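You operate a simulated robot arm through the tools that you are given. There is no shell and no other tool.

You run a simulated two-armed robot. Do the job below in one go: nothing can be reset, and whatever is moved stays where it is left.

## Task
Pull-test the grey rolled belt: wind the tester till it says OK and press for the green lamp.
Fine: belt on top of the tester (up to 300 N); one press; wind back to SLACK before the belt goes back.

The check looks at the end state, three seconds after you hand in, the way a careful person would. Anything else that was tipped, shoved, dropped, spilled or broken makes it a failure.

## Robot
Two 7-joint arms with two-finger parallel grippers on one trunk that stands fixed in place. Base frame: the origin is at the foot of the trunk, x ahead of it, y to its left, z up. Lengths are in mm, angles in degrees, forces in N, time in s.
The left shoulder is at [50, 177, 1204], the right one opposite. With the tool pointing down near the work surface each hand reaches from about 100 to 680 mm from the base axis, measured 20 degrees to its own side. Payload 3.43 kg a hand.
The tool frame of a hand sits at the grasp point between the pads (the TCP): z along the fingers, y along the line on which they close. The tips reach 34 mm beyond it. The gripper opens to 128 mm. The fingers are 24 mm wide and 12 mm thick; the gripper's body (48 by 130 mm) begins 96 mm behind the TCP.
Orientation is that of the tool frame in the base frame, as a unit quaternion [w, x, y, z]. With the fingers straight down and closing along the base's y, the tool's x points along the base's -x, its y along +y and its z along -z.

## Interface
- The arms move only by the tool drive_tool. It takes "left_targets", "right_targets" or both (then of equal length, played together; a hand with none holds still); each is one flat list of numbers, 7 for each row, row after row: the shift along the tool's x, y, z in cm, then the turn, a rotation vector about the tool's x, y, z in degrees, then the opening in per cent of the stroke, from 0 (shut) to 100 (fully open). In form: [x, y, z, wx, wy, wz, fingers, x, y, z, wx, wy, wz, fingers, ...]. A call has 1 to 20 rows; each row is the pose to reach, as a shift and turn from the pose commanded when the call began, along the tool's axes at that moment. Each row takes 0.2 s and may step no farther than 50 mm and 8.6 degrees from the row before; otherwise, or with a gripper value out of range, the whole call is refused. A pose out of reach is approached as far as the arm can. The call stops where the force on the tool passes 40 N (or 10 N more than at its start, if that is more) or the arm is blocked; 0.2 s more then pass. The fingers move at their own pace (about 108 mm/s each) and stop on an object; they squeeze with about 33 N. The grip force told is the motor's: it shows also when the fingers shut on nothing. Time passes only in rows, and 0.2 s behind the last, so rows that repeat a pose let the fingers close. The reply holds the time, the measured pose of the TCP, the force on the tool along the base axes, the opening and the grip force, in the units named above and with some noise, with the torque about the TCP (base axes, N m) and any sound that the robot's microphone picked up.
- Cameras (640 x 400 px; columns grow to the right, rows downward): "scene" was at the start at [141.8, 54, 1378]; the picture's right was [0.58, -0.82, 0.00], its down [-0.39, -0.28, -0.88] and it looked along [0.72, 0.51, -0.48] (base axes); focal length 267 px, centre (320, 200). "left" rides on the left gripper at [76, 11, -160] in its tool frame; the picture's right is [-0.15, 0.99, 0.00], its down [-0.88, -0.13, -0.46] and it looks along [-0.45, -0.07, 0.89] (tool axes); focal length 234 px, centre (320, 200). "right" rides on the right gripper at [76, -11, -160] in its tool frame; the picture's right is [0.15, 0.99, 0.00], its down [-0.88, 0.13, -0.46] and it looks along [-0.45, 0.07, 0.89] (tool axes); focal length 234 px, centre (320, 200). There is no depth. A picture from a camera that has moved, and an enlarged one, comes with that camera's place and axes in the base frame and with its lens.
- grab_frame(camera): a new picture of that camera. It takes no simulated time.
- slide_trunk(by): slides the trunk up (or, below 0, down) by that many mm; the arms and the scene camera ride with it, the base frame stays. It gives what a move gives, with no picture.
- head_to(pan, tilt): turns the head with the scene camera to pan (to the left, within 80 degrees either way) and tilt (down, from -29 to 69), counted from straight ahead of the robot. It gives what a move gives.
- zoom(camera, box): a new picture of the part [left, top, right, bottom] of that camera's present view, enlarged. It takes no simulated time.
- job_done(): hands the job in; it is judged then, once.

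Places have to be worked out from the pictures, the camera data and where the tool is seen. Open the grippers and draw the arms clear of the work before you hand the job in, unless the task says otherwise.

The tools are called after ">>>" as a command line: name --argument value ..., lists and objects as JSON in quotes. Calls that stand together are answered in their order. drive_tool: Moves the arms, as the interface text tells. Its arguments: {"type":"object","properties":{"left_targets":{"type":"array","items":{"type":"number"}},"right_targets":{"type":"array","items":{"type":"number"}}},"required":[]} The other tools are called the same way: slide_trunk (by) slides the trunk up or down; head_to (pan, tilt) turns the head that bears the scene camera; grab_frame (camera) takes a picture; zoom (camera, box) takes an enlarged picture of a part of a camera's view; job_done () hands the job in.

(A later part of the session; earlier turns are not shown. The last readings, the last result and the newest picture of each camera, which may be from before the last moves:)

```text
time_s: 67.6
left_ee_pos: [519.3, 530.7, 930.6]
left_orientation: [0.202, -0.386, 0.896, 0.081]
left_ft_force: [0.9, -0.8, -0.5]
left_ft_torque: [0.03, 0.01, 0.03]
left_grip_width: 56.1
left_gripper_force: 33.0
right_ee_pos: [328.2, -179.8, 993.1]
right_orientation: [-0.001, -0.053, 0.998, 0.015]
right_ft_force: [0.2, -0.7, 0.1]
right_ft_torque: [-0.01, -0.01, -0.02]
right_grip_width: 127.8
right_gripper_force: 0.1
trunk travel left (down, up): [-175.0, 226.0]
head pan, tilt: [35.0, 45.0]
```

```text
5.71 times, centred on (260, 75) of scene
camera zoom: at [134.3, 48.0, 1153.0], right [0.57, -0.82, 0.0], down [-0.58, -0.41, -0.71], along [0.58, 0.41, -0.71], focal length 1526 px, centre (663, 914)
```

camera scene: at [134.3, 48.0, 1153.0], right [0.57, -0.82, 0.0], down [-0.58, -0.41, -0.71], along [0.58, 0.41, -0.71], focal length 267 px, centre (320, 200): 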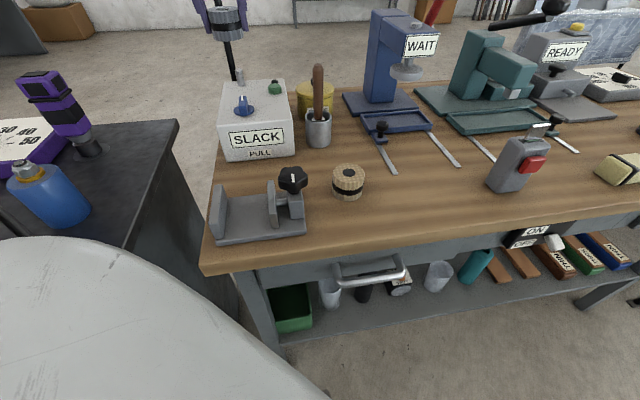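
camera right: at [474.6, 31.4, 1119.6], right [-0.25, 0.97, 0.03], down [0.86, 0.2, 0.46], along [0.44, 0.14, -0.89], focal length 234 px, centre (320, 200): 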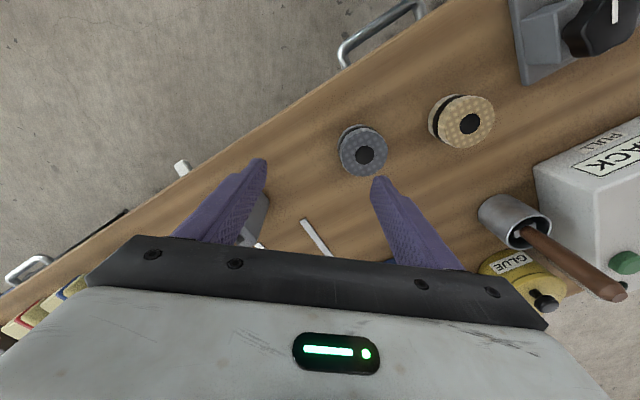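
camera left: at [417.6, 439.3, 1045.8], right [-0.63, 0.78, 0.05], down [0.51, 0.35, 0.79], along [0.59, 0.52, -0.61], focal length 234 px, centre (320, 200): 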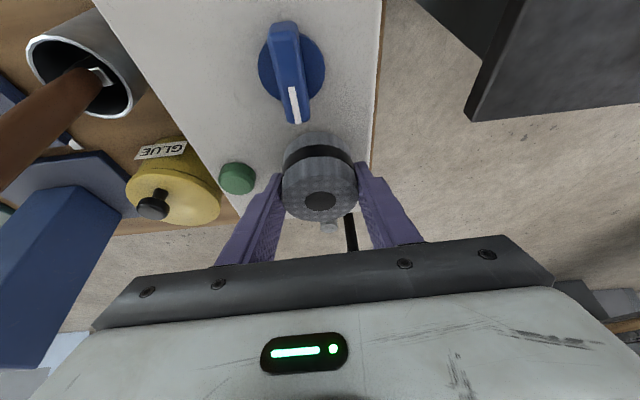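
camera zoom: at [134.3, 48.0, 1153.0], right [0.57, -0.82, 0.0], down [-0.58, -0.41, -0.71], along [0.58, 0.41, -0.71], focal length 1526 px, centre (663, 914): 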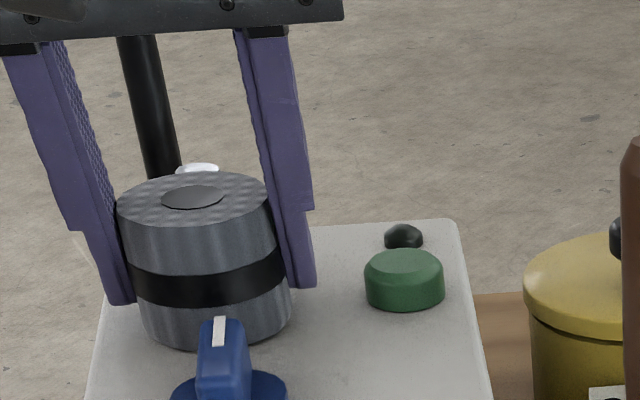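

No contact yet; I go on down in 1 mm steps.

>>> drive_tool --left_targets '[0.04, 0, 0.09, 0, 0, 0, 0, 0.08, 0, 0.18, 0, 0, 0, 0, 0.13, 0, 0.27, 0, 0, 0, 0, 0.13, 0, 0.27, 0, 0, 0, 0]'

>>> zoom --camera "scene" --box '[220, 40, 300, 110]'

```text
time_s: 68.6
left_ee_pos: [520.2, 529.4, 928.7]
left_orientation: [0.204, -0.385, 0.896, 0.081]
left_ft_force: [-0.7, -0.2, 7.3]
left_ft_torque: [0.15, 0.27, -0.02]
left_grip_width: 56.0
left_gripper_force: 33.4
right_ee_pos: [327.9, -180.1, 992.8]
right_orientation: [0.001, -0.054, 0.998, 0.015]
right_ft_force: [-0.6, 0.8, 0.2]
right_ft_torque: [-0.01, -0.05, -0.02]
right_grip_width: 128.0
right_gripper_force: 0.1
trunk travel left (down, up): [-175.0, 226.0]
head pan, tilt: [35.0, 45.0]
```

```text
5.71 times, centred on (260, 75) of scene
camera zoom: at [133.6, 47.4, 1153.2], right [0.57, -0.82, 0.0], down [-0.58, -0.41, -0.71], along [0.58, 0.41, -0.71], focal length 1526 px, centre (663, 914)
```

zoom: 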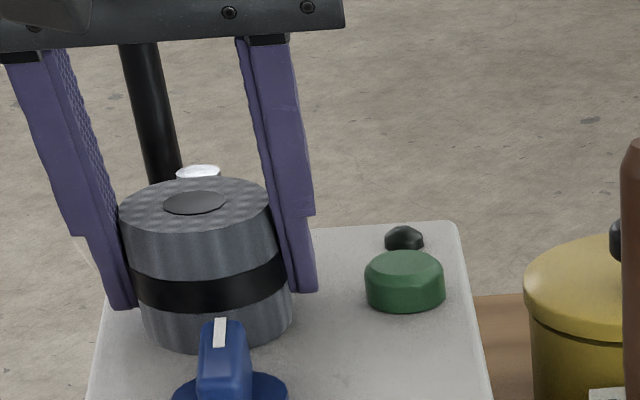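

Contact at TCP z≈928.5 (7 N). I open gently to 66 mm, then rise straight up.

>>> drive_tool --left_targets '[0, 0, 0, 0, 0, 0, 48, 0, 0, 0, 0, 0, 0, 52, 0, 0, 0, 0, 0, 0, 53, 0, 0, 0, 0, 0, 0, 53, -0.42, -0.01, -0.9, 0, 0, 0, 53, -1.26, -0.03, -2.7, 0, 0, 0, 53, -2.5, -0.06, -5.4, 0, 0, 0, 53, -4.2, -0.1, -9, 0, 0, 0, 53, -5.9, -0.14, -12.7, 0, 0, 0, 53, -5.9, -0.14, -12.7, 0, 0, 0, 53]'

>>> grab_frame --camera "scene"

>>> zoom --camera "scene" --box '[210, 50, 310, 170]'

>>> grab_frame --camera "left"

```text
time_s: 70.8
left_ee_pos: [520.1, 529.3, 1069.4]
left_orientation: [0.201, -0.386, 0.897, 0.081]
left_ft_force: [0.0, -0.2, -1.0]
left_ft_torque: [0.01, 0.02, 0.0]
left_grip_width: 67.9
left_gripper_force: 0.1
right_ee_pos: [327.5, -180.8, 993.0]
right_orientation: [0.0, -0.054, 0.998, 0.015]
right_ft_force: [-0.1, 0.1, -0.2]
right_ft_torque: [0.01, 0.0, -0.01]
right_grip_width: 127.9
right_gripper_force: 0.0
trunk travel left (down, up): [-175.0, 226.0]
head pan, tilt: [35.0, 45.0]
```

```text
taken
camera scene: at [134.2, 47.9, 1153.0], right [0.57, -0.82, 0.0], down [-0.58, -0.41, -0.71], along [0.58, 0.41, -0.71], focal length 267 px, centre (320, 200)
```

scene: 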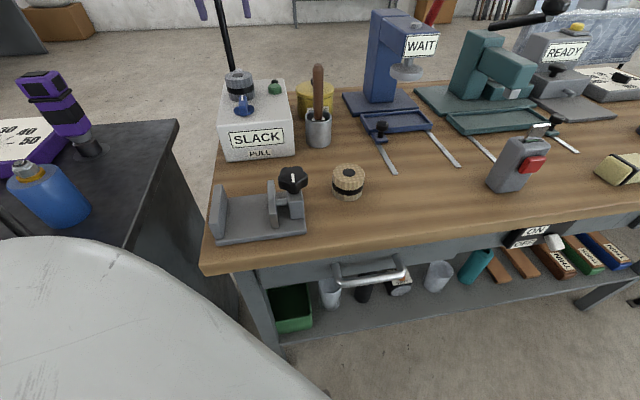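

```text
3.33 times, centred on (260, 110) of scene
camera zoom: at [134.2, 47.9, 1153.0], right [0.57, -0.82, 0.0], down [-0.58, -0.41, -0.71], along [0.58, 0.41, -0.71], focal length 890 px, centre (520, 500)
```

zoom: 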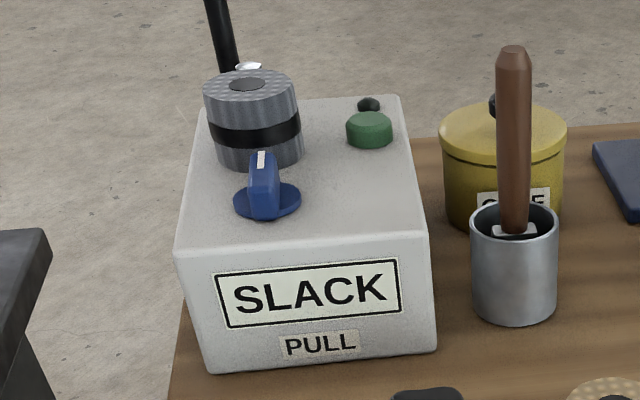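

```text
taken
camera left: at [417.6, 437.5, 1179.6], right [-0.62, 0.78, 0.05], down [0.51, 0.35, 0.79], along [0.59, 0.52, -0.61], focal length 234 px, centre (320, 200)
```

left: 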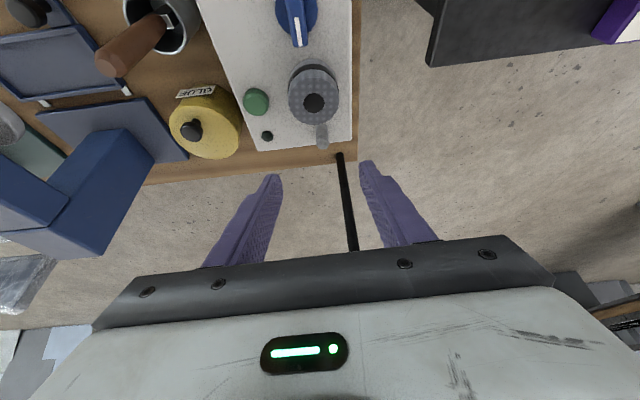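

The belt rests on the tester at about (519,529), still SLACK. I move the left hand over the knob at (473.7,473.7), upright, opening to about 45 mm.

>>> drive_tool --left_targets '[1.85, -0.08, 0.55, 0, 5, 0, 50, 3.7, -0.16, 1.1, 0, 10, 0, 45, 5.56, -0.25, 1.66, 0, 15, 0, 40, 7.4, -0.33, 2.2, 0, 20, 0, 35, 9.27, -0.41, 2.76, 0, 24.9, 0, 35, 9.27, -0.41, 2.76, 0, 24.9, 0, 35]'

>>> grab_frame --camera "left"

>>> zoom --camera "left" --box '[240, 100, 400, 220]'

>>> grab_frame --camera "scene"

```text
time_s: 72.2
left_ee_pos: [474.2, 472.6, 1003.3]
left_orientation: [0.002, -0.394, 0.919, -0.005]
left_ft_force: [0.5, -1.2, -0.1]
left_ft_torque: [0.01, -0.02, -0.02]
left_grip_width: 44.8
left_gripper_force: 0.1
right_ee_pos: [328.5, -180.7, 993.2]
right_orientation: [0.001, -0.054, 0.998, 0.015]
right_ft_force: [-0.2, -0.5, 0.2]
right_ft_torque: [0.0, -0.01, -0.03]
right_grip_width: 128.0
right_gripper_force: 0.0
trunk travel left (down, up): [-175.0, 226.0]
head pan, tilt: [35.0, 45.0]
```

```text
taken
camera left: at [412.4, 425.6, 1161.6], right [-0.61, 0.79, -0.01], down [0.7, 0.55, 0.46], along [0.37, 0.28, -0.89], focal length 234 px, centre (320, 200)
```

left: 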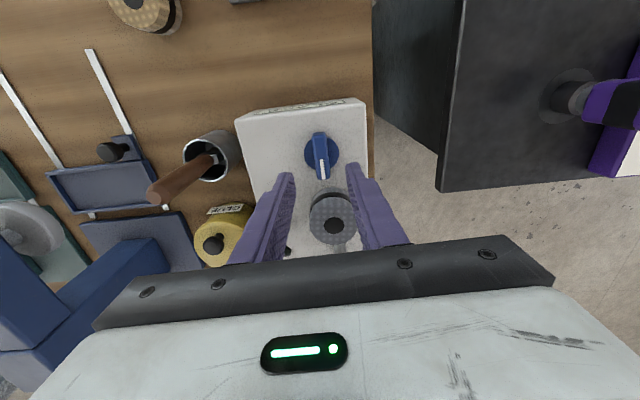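

```text
3.33 times, centred on (320, 160) of left
camera zoom: at [412.4, 425.6, 1161.6], right [-0.61, 0.79, -0.01], down [0.7, 0.55, 0.46], along [0.37, 0.28, -0.89], focal length 781 px, centre (320, 333)
```

zoom: 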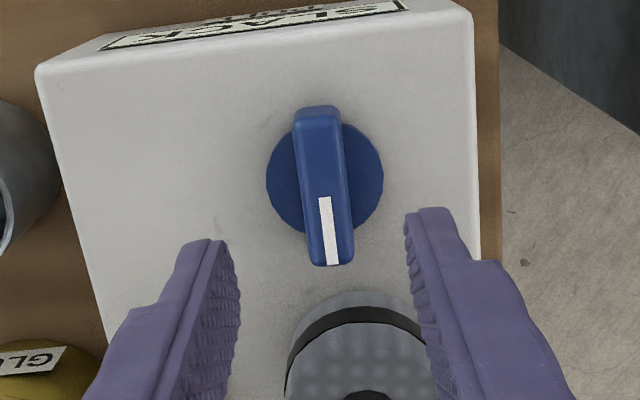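

```text
taken
camera scene: at [134.2, 47.9, 1153.0], right [0.57, -0.82, 0.0], down [-0.58, -0.41, -0.71], along [0.58, 0.41, -0.71], focal length 267 px, centre (320, 200)
```

scene: 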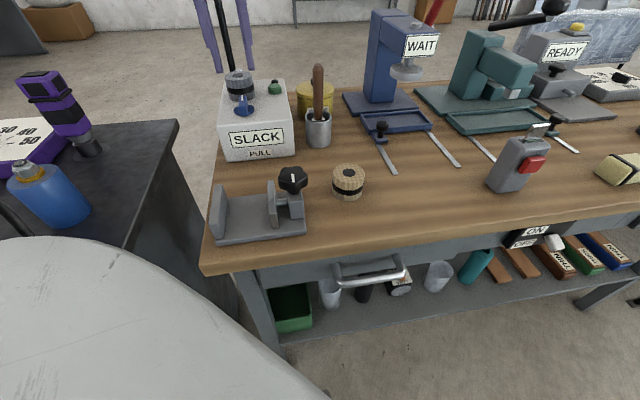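

The bar lies within about 1 mm of the tool axis; I level the hand, correct yaw by about 2°, and descend around the knob bar to TCP z≈937.

>>> drive_tool --left_targets '[0.05, 0, 1.5, -0.3, 0, 1, 35, 0.16, 0, 3.2, -0.6, 0, 1.9, 35, 0.16, 0, 4.9, -0.6, 0, 1.9, 35, 0.16, 0, 6.63, -0.6, 0, 1.9, 35, 0.16, 0, 6.63, -0.6, 0, 1.9, 35]'

>>> zoom --camera "left" --box '[240, 120, 400, 240]'

>>> zoom --camera "scene" --box '[200, 40, 320, 170]'

```text
time_s: 73.4
left_ee_pos: [473.1, 471.9, 936.6]
left_orientation: [0.001, -0.379, 0.925, 0.001]
left_ft_force: [-0.1, -0.7, 0.2]
left_ft_torque: [-0.01, -0.01, -0.03]
left_grip_width: 44.8
left_gripper_force: 0.1
right_ee_pos: [328.9, -180.8, 992.9]
right_orientation: [0.0, -0.054, 0.998, 0.015]
right_ft_force: [-1.1, 0.4, -0.8]
right_ft_torque: [0.0, 0.0, -0.02]
right_grip_width: 128.1
right_gripper_force: 0.1
trunk travel left (down, up): [-175.0, 226.0]
head pan, tilt: [35.0, 45.0]
```

```text
3.33 times, centred on (320, 180) of left
camera zoom: at [411.8, 425.9, 1094.5], right [-0.59, 0.81, 0.0], down [0.72, 0.52, 0.46], along [0.37, 0.27, -0.89], focal length 781 px, centre (320, 267)
```

zoom: 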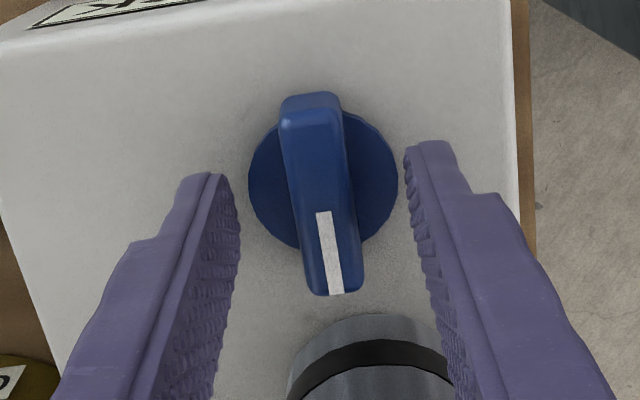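

```text
3.08 times, centred on (260, 105) of scene
camera zoom: at [134.2, 48.0, 1153.0], right [0.57, -0.82, 0.0], down [-0.58, -0.41, -0.71], along [0.58, 0.41, -0.71], focal length 822 px, centre (505, 492)
```

zoom: 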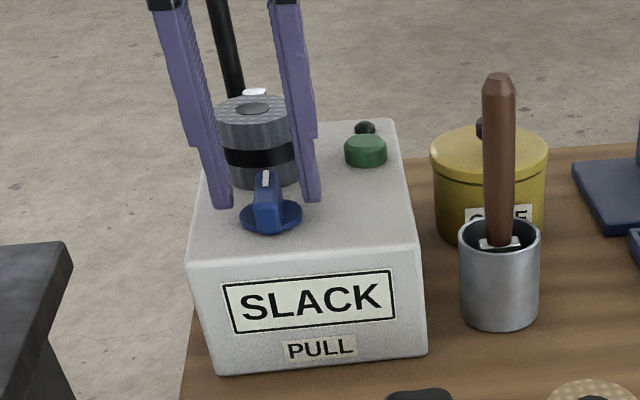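

The fingers straddle the bar with about 11 mm overlap. I close on it.

>>> drive_tool --left_targets '[0, 0, 0.1, 0, 0, 0, 15, 0, 0, 0.1, 0, 0, 0, 0, 0, 0, 0.1, 0, 0, 0, 0, 0, 0, 0.1, 0, 0, 0, 0]'

>>> zoom --camera "left" --box '[240, 120, 400, 240]'

```text
time_s: 74.4
left_ee_pos: [473.9, 472.2, 936.3]
left_orientation: [0.001, -0.379, 0.925, 0.001]
left_ft_force: [-2.6, 1.5, 1.2]
left_ft_torque: [0.06, 0.1, -0.01]
left_grip_width: 15.8
left_gripper_force: 45.0
right_ee_pos: [329.1, -181.3, 992.5]
right_orientation: [0.0, -0.054, 0.998, 0.015]
right_ft_force: [1.0, 0.6, 0.0]
right_ft_torque: [-0.02, -0.02, -0.02]
right_grip_width: 128.2
right_gripper_force: 0.1
trunk travel left (down, up): [-175.0, 226.0]
head pan, tilt: [35.0, 45.0]
```

```text
3.33 times, centred on (320, 180) of left
camera zoom: at [411.3, 426.3, 1094.1], right [-0.59, 0.81, 0.0], down [0.72, 0.52, 0.46], along [0.37, 0.27, -0.89], focal length 781 px, centre (320, 267)
```

zoom: 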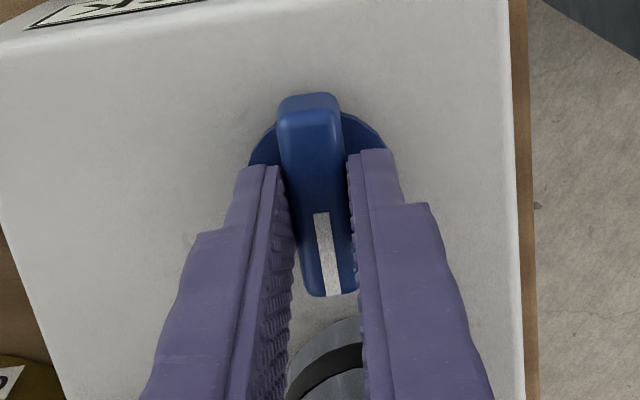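

Bar gripped (15.8 mm). I wind it clockwise 16° and check the display.

>>> drive_tool --left_targets '[0, 0, 0, 0, 0, 4, 0, 0, 0, 0, 0, 0, 8, 0, 0, 0, 0, 0, 0, 12, 0, 0, 0, 0, 0, 0, 16, 0, 0, 0, 0, 0, 0, 16, 0]'

>>> zoom --camera "scene" --box '[200, 40, 320, 170]'

>>> zoom --camera "left" --box '[240, 120, 400, 240]'

```text
time_s: 75.6
left_ee_pos: [472.2, 473.3, 937.4]
left_orientation: [0.001, -0.246, 0.969, 0.001]
left_ft_force: [-8.0, 0.6, -6.2]
left_ft_torque: [0.49, -0.7, -0.02]
left_grip_width: 15.8
left_gripper_force: 45.4
right_ee_pos: [327.5, -180.7, 992.6]
right_orientation: [0.0, -0.053, 0.998, 0.015]
right_ft_force: [0.8, -1.2, -0.1]
right_ft_torque: [0.0, -0.02, 0.04]
right_grip_width: 128.0
right_gripper_force: 0.0
trunk travel left (down, up): [-175.0, 226.0]
head pan, tilt: [35.0, 45.0]
```

```text
3.08 times, centred on (260, 105) of scene
camera zoom: at [133.8, 48.3, 1153.0], right [0.57, -0.82, 0.0], down [-0.58, -0.41, -0.71], along [0.58, 0.41, -0.71], focal length 822 px, centre (505, 492)
```

zoom: 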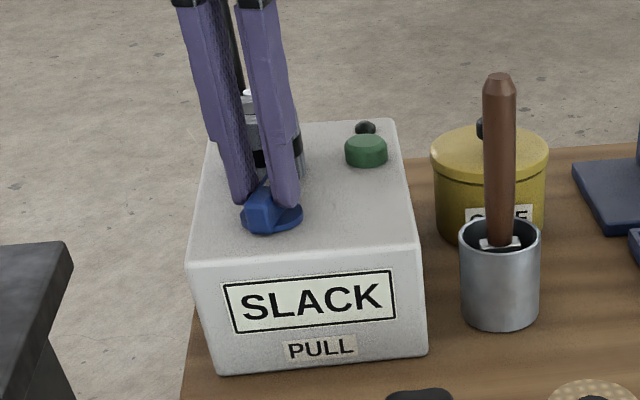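

```text
3.33 times, centred on (320, 180) of left
camera zoom: at [401.4, 445.8, 1094.3], right [-0.34, 0.94, 0.0], down [0.84, 0.3, 0.46], along [0.43, 0.16, -0.89], focal length 781 px, centre (320, 267)
```

zoom: 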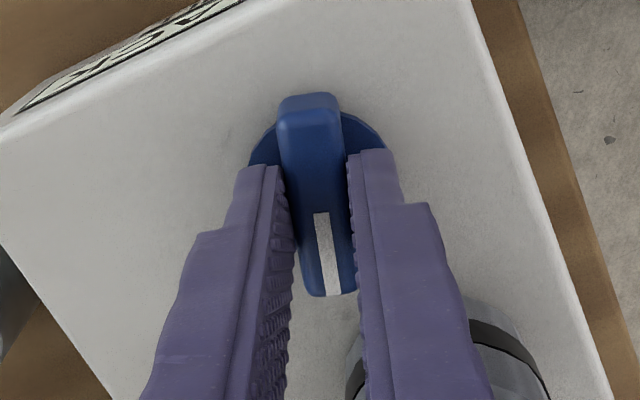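

The knob turns with the hand; still SLACK with small side loads. I wind another 16° clockwise.

>>> drive_tool --left_targets '[0.05, 0, 0.03, 0, 0, 4, 0, 0.05, 0, 0.03, 0, 0, 8, 0, 0.05, 0, 0.03, 0, 0, 12, 0, 0.05, 0, 0.03, 0, 0, 16, 0, 0.05, 0, 0.03, 0, 0, 16, 0]'

>>> zoom --camera "scene" --box '[200, 40, 320, 170]'

```text
time_s: 76.8
left_ee_pos: [472.5, 472.6, 935.7]
left_orientation: [0.0, -0.108, 0.994, 0.0]
left_ft_force: [-8.2, 5.9, -0.6]
left_ft_torque: [-0.04, 1.05, 0.01]
left_grip_width: 15.9
left_gripper_force: 45.0
right_ee_pos: [327.3, -180.4, 992.7]
right_orientation: [0.001, -0.054, 0.998, 0.014]
right_ft_force: [0.8, 0.3, -0.3]
right_ft_torque: [0.03, 0.03, -0.01]
right_grip_width: 127.9
right_gripper_force: 0.0
trunk travel left (down, up): [-175.0, 226.0]
head pan, tilt: [35.0, 45.0]
```

```text
3.08 times, centred on (260, 105) of scene
camera zoom: at [133.6, 48.5, 1153.1], right [0.57, -0.82, 0.0], down [-0.58, -0.41, -0.71], along [0.58, 0.41, -0.71], focal length 822 px, centre (505, 492)
```

zoom: 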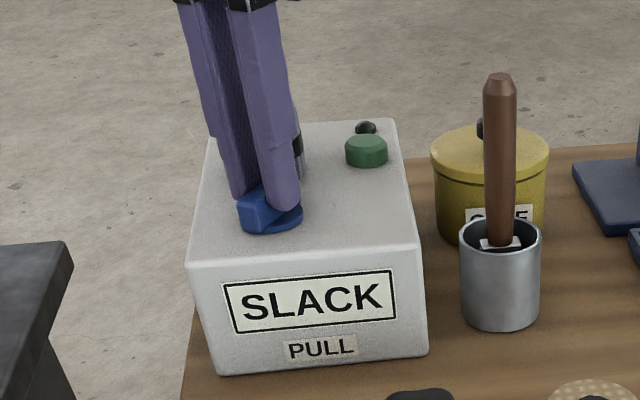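

Rotated about 32°, still SLACK. I go another 16° clockwise, relaxing the side load a bit.

>>> drive_tool --left_targets '[0.04, 0.05, 0, 0, 0, 4, 0, 0.04, 0.05, 0, 0, 0, 8, 0, 0.04, 0.05, 0, 0, 0, 12, 0, 0.04, 0.05, 0, 0, 0, 16, 0, 0.04, 0.05, 0, 0, 0, 16, 0]'

>>> zoom --camera "scene" --box '[200, 40, 320, 170]'

```text
time_s: 77.8
left_ee_pos: [472.4, 474.3, 935.5]
left_orientation: [-0.003, 0.012, 1.0, 0.007]
left_ft_force: [-8.3, 6.5, 8.0]
left_ft_torque: [0.02, 0.73, 0.04]
left_grip_width: 16.0
left_gripper_force: 45.3
left hand out of reach, approached as far as the arm can: row 4
right_ee_pos: [326.9, -180.7, 993.1]
right_orientation: [0.001, -0.054, 0.998, 0.015]
right_ft_force: [-0.1, 0.3, 0.1]
right_ft_torque: [-0.04, 0.0, -0.01]
right_grip_width: 128.1
right_gripper_force: 0.1
trunk travel left (down, up): [-175.0, 226.0]
head pan, tilt: [35.0, 45.0]
stopped in row 5 (left hand): the force on the tool passed its limit at 43 N (the readings are from after the stop); the commanded pose is now the measured one
```

```text
3.08 times, centred on (260, 105) of scene
camera zoom: at [133.2, 47.6, 1153.2], right [0.57, -0.82, 0.0], down [-0.58, -0.41, -0.71], along [0.58, 0.41, -0.71], focal length 822 px, centre (505, 492)
```

zoom: 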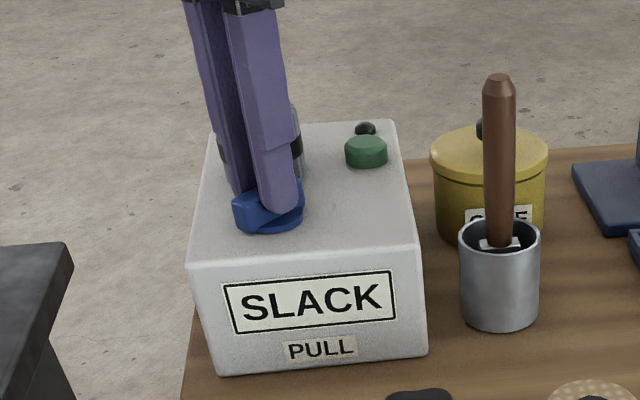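

The wrist roll limit is near yaw −2° here, so I've wound about 45°. I release, rise, and will look at the pointer before regripping from the other side.

>>> drive_tool --left_targets '[0, 0, 0, 0, 0, 0, 20, 0, 0, 0, 0, 0, 0, 35, 0, 0, 0, 0, 0, 0, 35, 0, 0, -2, 0, 0, 0, 35, 0, 0, -5, 0, 0, 0, 35, 0, 0, -8, 0, 0, 0, 35, 0, 0, -8, 0, 0, 0, 35]'

>>> grab_frame --camera "left"

>>> zoom --camera "scene" --box '[200, 40, 320, 170]'

```text
time_s: 79.4
left_ee_pos: [470.5, 465.4, 1015.0]
left_orientation: [-0.001, 0.012, 1.0, 0.006]
left_ft_force: [-0.7, 0.4, 1.0]
left_ft_torque: [-0.01, -0.01, 0.0]
left_grip_width: 45.0
left_gripper_force: 0.1
left hand out of reach, approached as far as the arm can: row 6, 7
right_ee_pos: [329.3, -181.0, 993.4]
right_orientation: [0.0, -0.053, 0.998, 0.015]
right_ft_force: [-0.6, 0.2, 0.8]
right_ft_torque: [-0.01, -0.03, -0.01]
right_grip_width: 128.1
right_gripper_force: 0.2
trunk travel left (down, up): [-175.0, 226.0]
head pan, tilt: [35.0, 45.0]
```

```text
taken
camera left: at [396.0, 475.6, 1173.2], right [0.17, 0.99, 0.01], down [0.88, -0.16, 0.45], along [0.45, -0.07, -0.89], focal length 234 px, centre (320, 200)
```

left: 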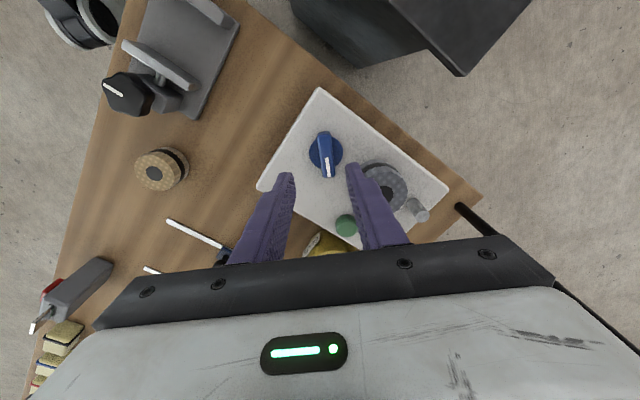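

```text
3.08 times, centred on (260, 105) of scene
camera zoom: at [134.3, 48.0, 1152.9], right [0.57, -0.82, 0.0], down [-0.58, -0.41, -0.71], along [0.58, 0.41, -0.71], focal length 822 px, centre (505, 492)
```

zoom: 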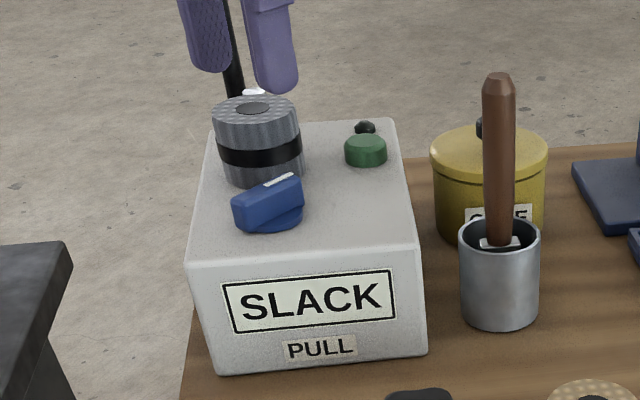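

The pointer is about 45° clockwise of the start, still SLACK. I rotate the open hand counter-clockwise by up to 164° at height to regrip the bar from the opposite side.

>>> drive_tool --left_targets '[-0.1, 0.4, 0, 0, 0, -8.2, 35, -0.23, 0.8, 0, 0, 0, -16.4, 35, -0.23, 0.8, 0, 0, 0, -24.6, 35, -0.23, 0.8, 0, 0, 0, -32.8, 35, -0.23, 0.8, 0, 0, 0, -41, 35, -0.23, 0.8, 0, 0, 0, -49.2, 35, -0.23, 0.8, 0, 0, 0, -57.4, 35, -0.23, 0.8, 0, 0, 0, -65.6, 35, -0.23, 0.8, 0, 0, 0, -73.8, 35, -0.23, 0.8, 0, 0, 0, -82, 35, -0.23, 0.8, 0, 0, 0, -90.2, 35, -0.23, 0.8, 0, 0, 0, -98.4, 35, -0.23, 0.8, 0, 0, 0, -106.6, 35, -0.23, 0.8, 0, 0, 0, -114.8, 35, -0.23, 0.8, 0, 0, 0, -123, 35, -0.23, 0.8, 0, 0, 0, -131.2, 35, -0.23, 0.8, 0, 0, 0, -139.4, 35, -0.23, 0.8, 0, 0, 0, -147.6, 35, -0.23, 0.8, 0, 0, 0, -155.8, 35, -0.23, 0.8, 0, 0, 0, -164, 35]'

>>> grab_frame --camera "left"

>>> grab_frame --camera "scene"

```text
time_s: 83.6
left_ee_pos: [473.9, 475.5, 1014.1]
left_orientation: [-0.006, 0.988, -0.151, -0.001]
left_ft_force: [-0.5, 0.2, -0.6]
left_ft_torque: [0.0, 0.05, -0.02]
left_grip_width: 44.6
left_gripper_force: 0.1
right_ee_pos: [328.8, -180.5, 992.3]
right_orientation: [0.001, -0.054, 0.998, 0.015]
right_ft_force: [0.4, -0.3, 0.0]
right_ft_torque: [-0.04, -0.02, 0.02]
right_grip_width: 128.2
right_gripper_force: 0.0
trunk travel left (down, up): [-175.0, 226.0]
head pan, tilt: [35.0, 45.0]
```

```text
taken
camera left: at [544.0, 438.1, 1171.8], right [-0.44, -0.9, -0.01], down [-0.8, 0.38, 0.46], along [-0.41, 0.21, -0.89], focal length 234 px, centre (320, 200)
```

left: 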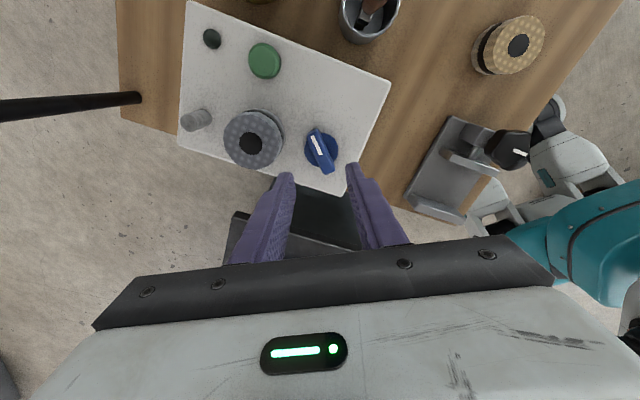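

```text
taken
camera scene: at [134.2, 47.9, 1153.0], right [0.57, -0.82, 0.0], down [-0.58, -0.41, -0.71], along [0.58, 0.41, -0.71], focal length 267 px, centre (320, 200)
```

scene: 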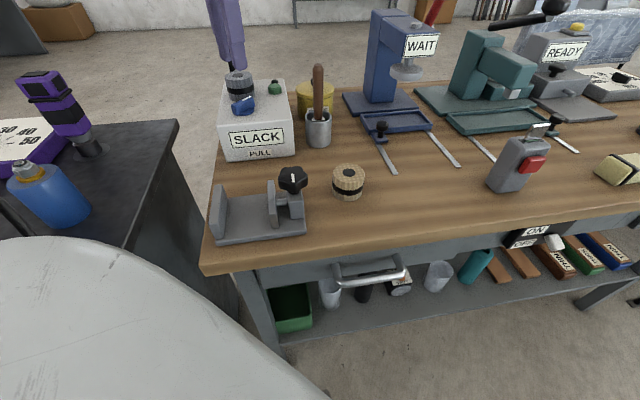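

The wrist has ample range that way (now yaw 163°). I zoom on the bar to measure its angle and centre.

>>> zoom --camera "left" --box '[240, 100, 400, 220]'

```text
3.33 times, centred on (320, 160) of left
camera zoom: at [544.0, 438.1, 1171.8], right [-0.44, -0.9, -0.01], down [-0.8, 0.38, 0.46], along [-0.41, 0.21, -0.89], focal length 781 px, centre (320, 333)
```

zoom: 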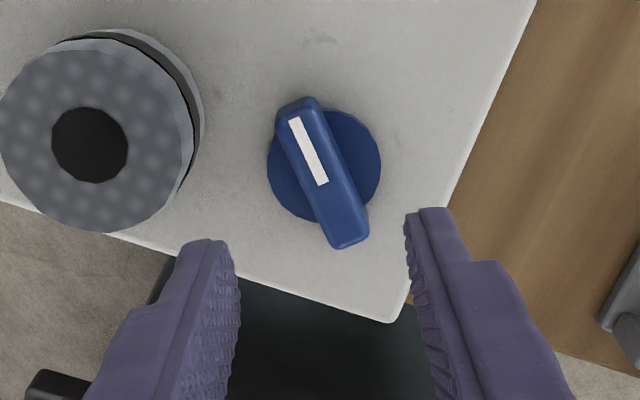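

The pointer is at about −5° (50° wound). I align to yaw 175°, level the hand, descend around the bar and close.

>>> drive_tool --left_targets '[0, 0.02, 1, -0.3, 0.1, -6, 35, 0, 0.05, 2.5, -0.66, 0.2, -12.3, 35, 0, 0.05, 4.5, -0.66, 0.2, -12.3, 35, 0, 0.05, 6.3, -0.66, 0.2, -12.3, 35, 0, 0.05, 7.8, -0.66, 0.2, -12.3, 35, 0, 0.05, 7.8, -0.66, 0.2, -12.3, 35]'

>>> zoom --camera "left" --box '[240, 120, 400, 240]'

>>> zoom --camera "scene" --box '[200, 40, 320, 170]'

```text
time_s: 85.0
left_ee_pos: [474.5, 473.9, 934.9]
left_orientation: [0.0, 0.999, -0.045, 0.0]
left_ft_force: [0.0, 0.2, -0.6]
left_ft_torque: [-0.01, -0.03, -0.02]
left_grip_width: 44.9
left_gripper_force: 0.0
right_ee_pos: [328.9, -181.1, 993.1]
right_orientation: [0.001, -0.053, 0.998, 0.015]
right_ft_force: [0.7, 0.5, -0.1]
right_ft_torque: [-0.02, 0.0, 0.02]
right_grip_width: 127.7
right_gripper_force: 0.0
trunk travel left (down, up): [-175.0, 226.0]
head pan, tilt: [35.0, 45.0]
```

```text
3.33 times, centred on (320, 180) of left
camera zoom: at [549.3, 454.8, 1093.3], right [-0.24, -0.97, 0.0], down [-0.86, 0.21, 0.46], along [-0.44, 0.11, -0.89], focal length 781 px, centre (320, 267)
```

zoom: 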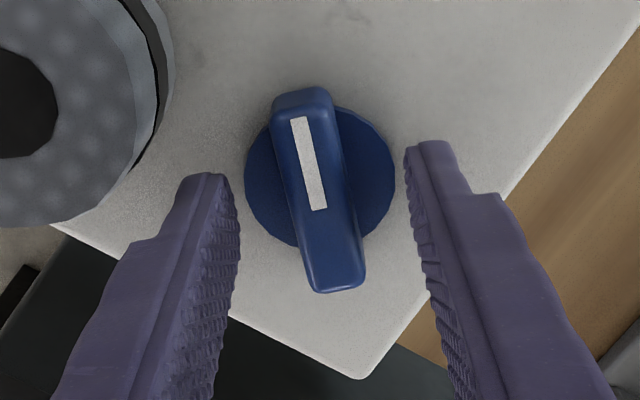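

```text
3.08 times, centred on (260, 105) of scene
camera zoom: at [134.2, 48.0, 1153.0], right [0.57, -0.82, 0.0], down [-0.58, -0.41, -0.71], along [0.58, 0.41, -0.71], focal length 822 px, centre (505, 492)
```

zoom: 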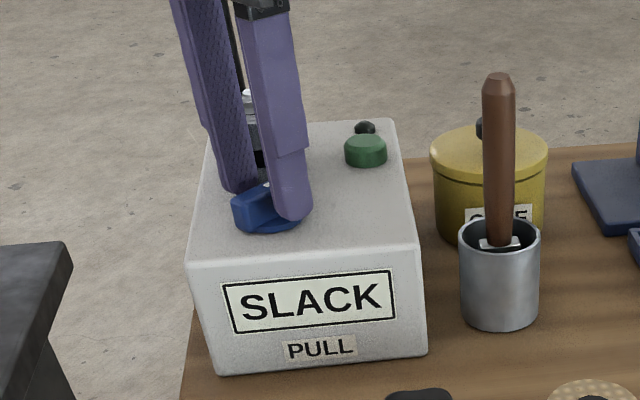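

Nearly aligned; I turn 3.5° more and close on the bar.

>>> drive_tool --left_targets '[0, 0, 0, 0, 0, -3.5, 35, 0, 0, 0, 0, 0, -3.5, 15, 0, 0, 0, 0, 0, -3.5, 0, 0, 0, 0, 0, 0, -3.5, 0, 0, 0, 0, 0, 0, -3.5, 0]'

>>> zoom --camera "left" --box '[240, 120, 400, 240]'

```text
time_s: 86.2
left_ee_pos: [474.1, 474.0, 935.5]
left_orientation: [-0.001, 1.0, -0.016, -0.001]
left_ft_force: [-0.9, -0.5, -2.3]
left_ft_torque: [-0.03, -0.39, 0.0]
left_grip_width: 15.8
left_gripper_force: 45.1
right_ee_pos: [328.9, -179.3, 992.5]
right_orientation: [0.0, -0.053, 0.998, 0.015]
right_ft_force: [-0.5, 0.3, -0.2]
right_ft_torque: [0.0, -0.01, -0.01]
right_grip_width: 127.8
right_gripper_force: 0.0
trunk travel left (down, up): [-175.0, 226.0]
head pan, tilt: [35.0, 45.0]
```

```text
3.33 times, centred on (320, 180) of left
camera zoom: at [550.2, 459.5, 1093.6], right [-0.18, -0.98, 0.0], down [-0.88, 0.16, 0.46], along [-0.45, 0.08, -0.89], focal length 781 px, centre (320, 267)
```

zoom: 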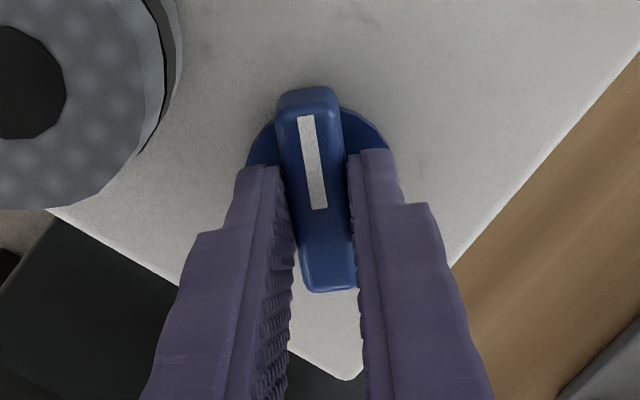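

Gripped with minimal load. I wind another 24° clockwise (about 72° total) and check the display.

>>> drive_tool --left_targets '[0, 0, 0, 0, 0, 4, 0, 0, 0, 0, 0, 0, 8, 0, 0, 0, 0, 0, 0, 12, 0, 0, 0, 0, 0, 0, 16, 0, 0, 0, 0, 0, 0, 20, 0, 0, 0, 0, 0, 0, 24, 0, 0, 0, 0, 0, 0, 24, 0]'

>>> zoom --camera "scene" --box '[200, 40, 320, 170]'

```text
time_s: 87.8
left_ee_pos: [474.0, 473.1, 935.3]
left_orientation: [0.001, 0.975, -0.223, -0.002]
left_ft_force: [-0.3, -7.5, -8.3]
left_ft_torque: [-0.25, -0.11, -0.01]
left_grip_width: 15.9
left_gripper_force: 45.1
right_ee_pos: [329.4, -181.5, 992.0]
right_orientation: [0.0, -0.054, 0.998, 0.015]
right_ft_force: [0.0, 0.1, -0.2]
right_ft_torque: [0.01, -0.03, 0.0]
right_grip_width: 128.0
right_gripper_force: 0.0
trunk travel left (down, up): [-175.0, 226.0]
head pan, tilt: [35.0, 45.0]
```

```text
3.08 times, centred on (260, 105) of scene
camera zoom: at [134.7, 47.9, 1152.9], right [0.57, -0.82, 0.0], down [-0.58, -0.41, -0.71], along [0.58, 0.41, -0.71], focal length 822 px, centre (505, 492)
```

zoom: 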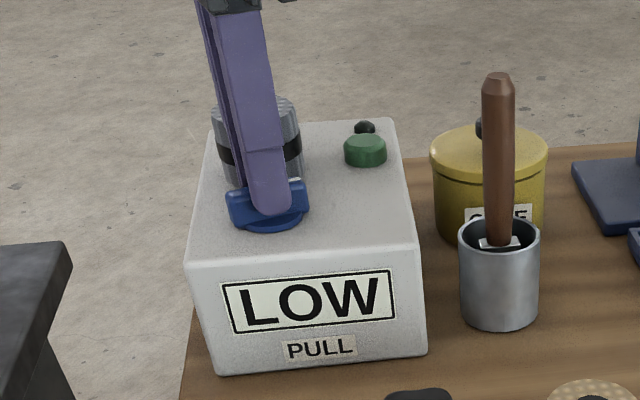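

The display says LOW, so the direction is right. I wind on 12° in fine steps.

>>> drive_tool --left_targets '[0.02, 0.04, 0, 0, 0, 3, 0, 0.02, 0.04, 0, 0, 0, 6, 0, 0.02, 0.04, 0, 0, 0, 9, 0, 0.02, 0.04, 0, 0, 0, 12, 0, 0.02, 0.04, 0, 0, 0, 12, 0]'

>>> zoom --camera "scene" --box '[200, 40, 320, 170]'

```text
time_s: 89.0
left_ee_pos: [474.0, 475.3, 935.4]
left_orientation: [0.001, 0.946, -0.324, -0.002]
left_ft_force: [0.0, -4.5, -8.0]
left_ft_torque: [0.35, 0.54, -0.01]
left_grip_width: 16.1
left_gripper_force: 45.0
right_ee_pos: [329.9, -180.6, 992.0]
right_orientation: [-0.001, -0.053, 0.998, 0.014]
right_ft_force: [0.2, -0.4, -0.1]
right_ft_torque: [0.02, -0.01, 0.02]
right_grip_width: 128.0
right_gripper_force: 0.0
trunk travel left (down, up): [-175.0, 226.0]
head pan, tilt: [35.0, 45.0]
```

```text
3.08 times, centred on (260, 105) of scene
camera zoom: at [134.7, 48.0, 1152.9], right [0.57, -0.82, 0.0], down [-0.58, -0.41, -0.71], along [0.58, 0.41, -0.71], focal length 822 px, centre (505, 492)
```

zoom: 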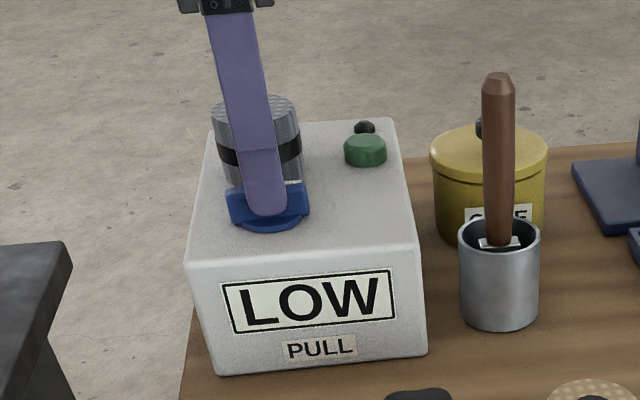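

Still LOW. Another 12°.

>>> drive_tool --left_targets '[0, 0, 0.03, 0, 0, 3, 0, 0, 0, 0.03, 0, 0, 6, 0, 0, 0, 0.03, 0, 0, 9, 0, 0, 0, 0.03, 0, 0, 12, 0, 0, 0, 0.03, 0, 0, 12, 0]'

>>> zoom --camera "scene" --box '[200, 40, 320, 170]'

>>> zoom --camera "left" --box '[240, 120, 400, 240]'

```text
time_s: 90.2
left_ee_pos: [473.7, 473.4, 935.4]
left_orientation: [0.001, 0.907, -0.422, -0.002]
left_ft_force: [1.0, -3.2, -4.7]
left_ft_torque: [0.65, 0.59, -0.02]
left_grip_width: 16.0
left_gripper_force: 44.8
right_ee_pos: [329.6, -181.0, 992.4]
right_orientation: [0.0, -0.053, 0.998, 0.015]
right_ft_force: [0.5, 0.7, -0.1]
right_ft_torque: [-0.04, -0.01, 0.0]
right_grip_width: 127.8
right_gripper_force: 0.0
trunk travel left (down, up): [-175.0, 226.0]
head pan, tilt: [35.0, 45.0]
```

```text
3.08 times, centred on (260, 105) of scene
camera zoom: at [134.7, 47.9, 1152.9], right [0.57, -0.82, 0.0], down [-0.58, -0.41, -0.71], along [0.58, 0.41, -0.71], focal length 822 px, centre (505, 492)
```

zoom: 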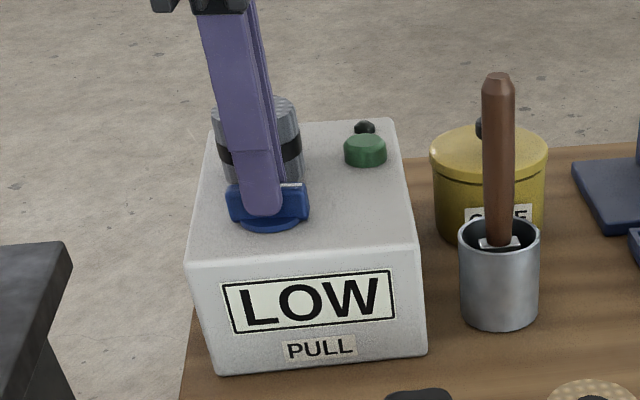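

```text
3.33 times, centred on (320, 180) of left
camera zoom: at [515.2, 407.9, 1093.6], right [-0.85, -0.53, 0.0], down [-0.47, 0.76, 0.46], along [-0.24, 0.39, -0.89], focal length 781 px, centre (320, 267)
```

zoom: 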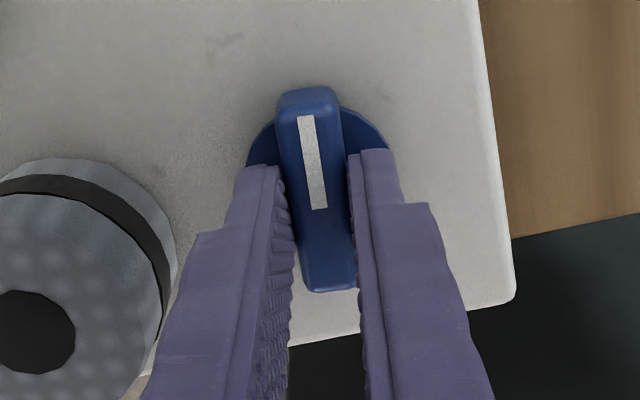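

Now about 95° wound, still LOW. Another 12°.

>>> drive_tool --left_targets '[0, 0, 0.03, 0, 0, 3, 0, 0, 0, 0.03, 0, 0, 6, 0, 0, 0, 0.03, 0, 0, 9, 0, 0, 0, 0.03, 0, 0, 12, 0, 0, 0, 0.03, 0, 0, 12, 0]'

>>> zoom --camera "scene" --box '[200, 40, 320, 170]'

```text
time_s: 91.4
left_ee_pos: [472.3, 474.7, 934.5]
left_orientation: [0.0, 0.858, -0.514, 0.001]
left_ft_force: [-1.8, 0.2, 1.8]
left_ft_torque: [0.71, 0.43, -0.06]
left_grip_width: 15.5
left_gripper_force: 44.4
right_ee_pos: [328.3, -180.3, 993.4]
right_orientation: [0.001, -0.052, 0.999, 0.015]
right_ft_force: [0.1, -0.1, -0.1]
right_ft_torque: [-0.05, 0.01, -0.02]
right_grip_width: 127.9
right_gripper_force: 0.0
trunk travel left (down, up): [-175.0, 226.0]
head pan, tilt: [35.0, 45.0]
```

```text
3.08 times, centred on (260, 105) of scene
camera zoom: at [133.9, 47.7, 1153.1], right [0.57, -0.82, 0.0], down [-0.58, -0.41, -0.71], along [0.58, 0.41, -0.71], focal length 822 px, centre (505, 492)
```

zoom: 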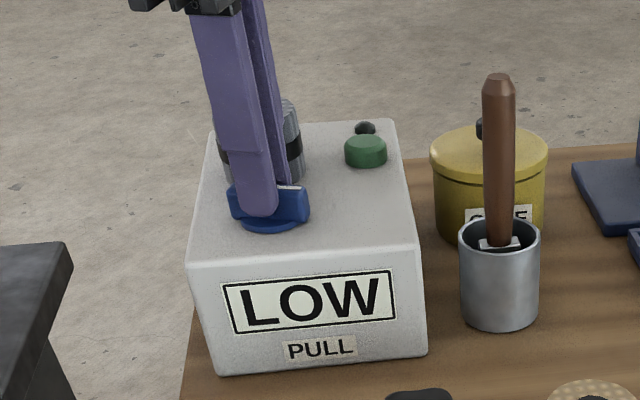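

About 107° wound, still LOW. Another 12°.

>>> drive_tool --left_targets '[0, 0, 0, 0, 0, 3, 0, 0, 0, 0, 0, 0, 6, 0, 0, 0, 0, 0, 0, 9, 0, 0, 0, 0, 0, 0, 12, 0, 0, 0, 0, 0, 0, 12, 0]'

>>> zoom --camera "scene" --box '[200, 40, 320, 170]'

```text
time_s: 92.6
left_ee_pos: [473.5, 475.0, 934.5]
left_orientation: [0.0, 0.799, -0.601, -0.001]
left_ft_force: [0.0, 2.9, 3.9]
left_ft_torque: [0.62, 0.08, -0.03]
left_grip_width: 15.5
left_gripper_force: 45.2
right_ee_pos: [328.3, -180.0, 992.7]
right_orientation: [0.0, -0.054, 0.998, 0.015]
right_ft_force: [-0.5, 0.5, 0.2]
right_ft_torque: [-0.03, 0.0, 0.02]
right_grip_width: 128.0
right_gripper_force: 0.1
trunk travel left (down, up): [-175.0, 226.0]
head pan, tilt: [35.0, 45.0]
```

```text
3.08 times, centred on (260, 105) of scene
camera zoom: at [134.0, 47.9, 1153.1], right [0.57, -0.82, 0.0], down [-0.58, -0.41, -0.71], along [0.58, 0.41, -0.71], focal length 822 px, centre (505, 492)
```

zoom: 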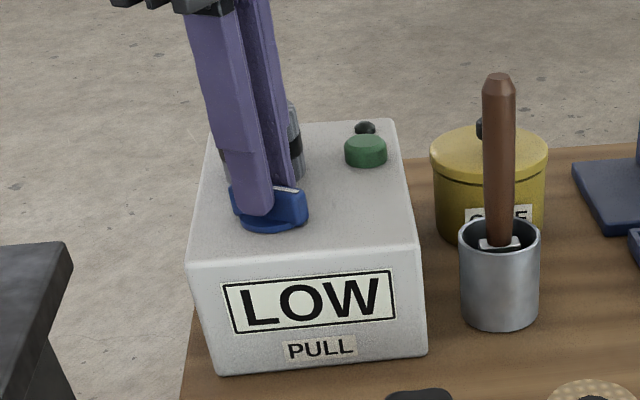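

About 119° wound, still LOW; loads stay small. Another 12°.

>>> drive_tool --left_targets '[0, 0, 0, 0, 0, 3, 0, 0, 0, 0, 0, 0, 6, 0, 0, 0, 0, 0, 0, 9, 0, 0, 0, 0, 0, 0, 12, 0, 0, 0, 0, 0, 0, 12, 0]'

>>> zoom --camera "scene" --box '[200, 40, 320, 170]'

```text
time_s: 93.8
left_ee_pos: [474.4, 473.8, 935.2]
left_orientation: [0.001, 0.733, -0.681, -0.001]
left_ft_force: [2.1, 3.5, 2.6]
left_ft_torque: [0.57, -0.03, 0.02]
left_grip_width: 15.6
left_gripper_force: 45.5
right_ee_pos: [328.8, -180.5, 993.6]
right_orientation: [0.0, -0.053, 0.998, 0.015]
right_ft_force: [-0.6, -0.1, 0.1]
right_ft_torque: [-0.02, 0.0, -0.04]
right_grip_width: 127.9
right_gripper_force: 0.0
trunk travel left (down, up): [-175.0, 226.0]
head pan, tilt: [35.0, 45.0]
```

```text
3.08 times, centred on (260, 105) of scene
camera zoom: at [134.2, 48.0, 1153.0], right [0.57, -0.82, 0.0], down [-0.58, -0.41, -0.71], along [0.58, 0.41, -0.71], focal length 822 px, centre (505, 492)
```

zoom: 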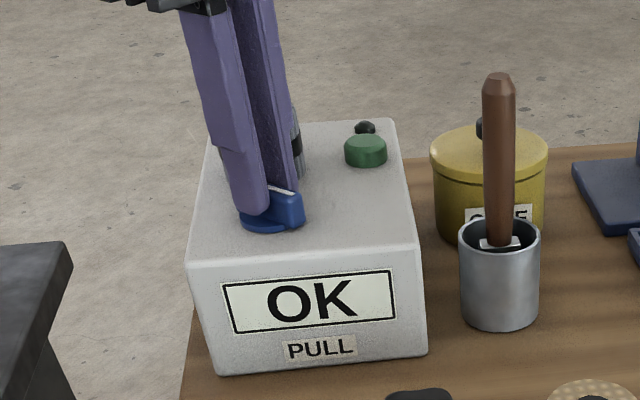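

The display says OK (about 131° wound). I release the knob gently, rise, and verify it stays at OK.

>>> drive_tool --left_targets '[0, 0, 0, 0, 0, 0, 20, 0, 0, 0, 0, 0, 0, 35, 0, 0, 0, 0, 0, 0, 35, 0, 0, -2, 0, 0, 0, 35, 0, 0, -5, 0, 0, 0, 35, 0, 0, -8, 0, 0, 0, 35, 0, 0, -8, 0, 0, 0, 35]'

>>> zoom --camera "scene" --box '[200, 40, 320, 170]'

>>> grab_frame --camera "left"

```text
time_s: 95.4
left_ee_pos: [471.1, 474.7, 1015.1]
left_orientation: [0.0, 0.732, -0.681, -0.001]
left_ft_force: [0.2, -0.7, 0.2]
left_ft_torque: [-0.02, 0.03, -0.03]
left_grip_width: 44.9
left_gripper_force: 0.0
right_ee_pos: [327.8, -179.9, 993.1]
right_orientation: [0.001, -0.053, 0.998, 0.014]
right_ft_force: [-0.6, 0.5, 0.1]
right_ft_torque: [-0.01, 0.02, 0.0]
right_grip_width: 128.0
right_gripper_force: 0.1
trunk travel left (down, up): [-175.0, 226.0]
head pan, tilt: [35.0, 45.0]
```

```text
3.08 times, centred on (260, 105) of scene
camera zoom: at [134.2, 47.9, 1153.0], right [0.57, -0.82, 0.0], down [-0.58, -0.41, -0.71], along [0.58, 0.41, -0.71], focal length 822 px, centre (505, 492)
```

zoom: 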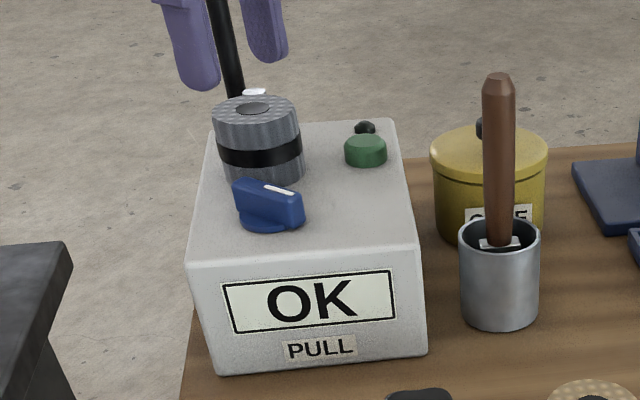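

```text
taken
camera left: at [467.6, 396.9, 1174.7], right [-1.0, 0.07, 0.0], down [0.07, 0.89, 0.46], along [0.03, 0.45, -0.89], focal length 234 px, centre (320, 200)
```

left: 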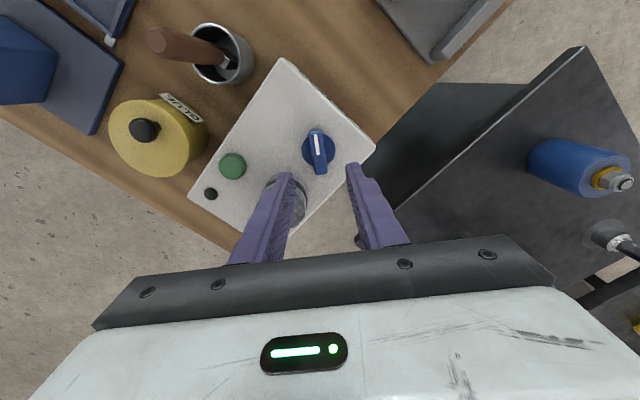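

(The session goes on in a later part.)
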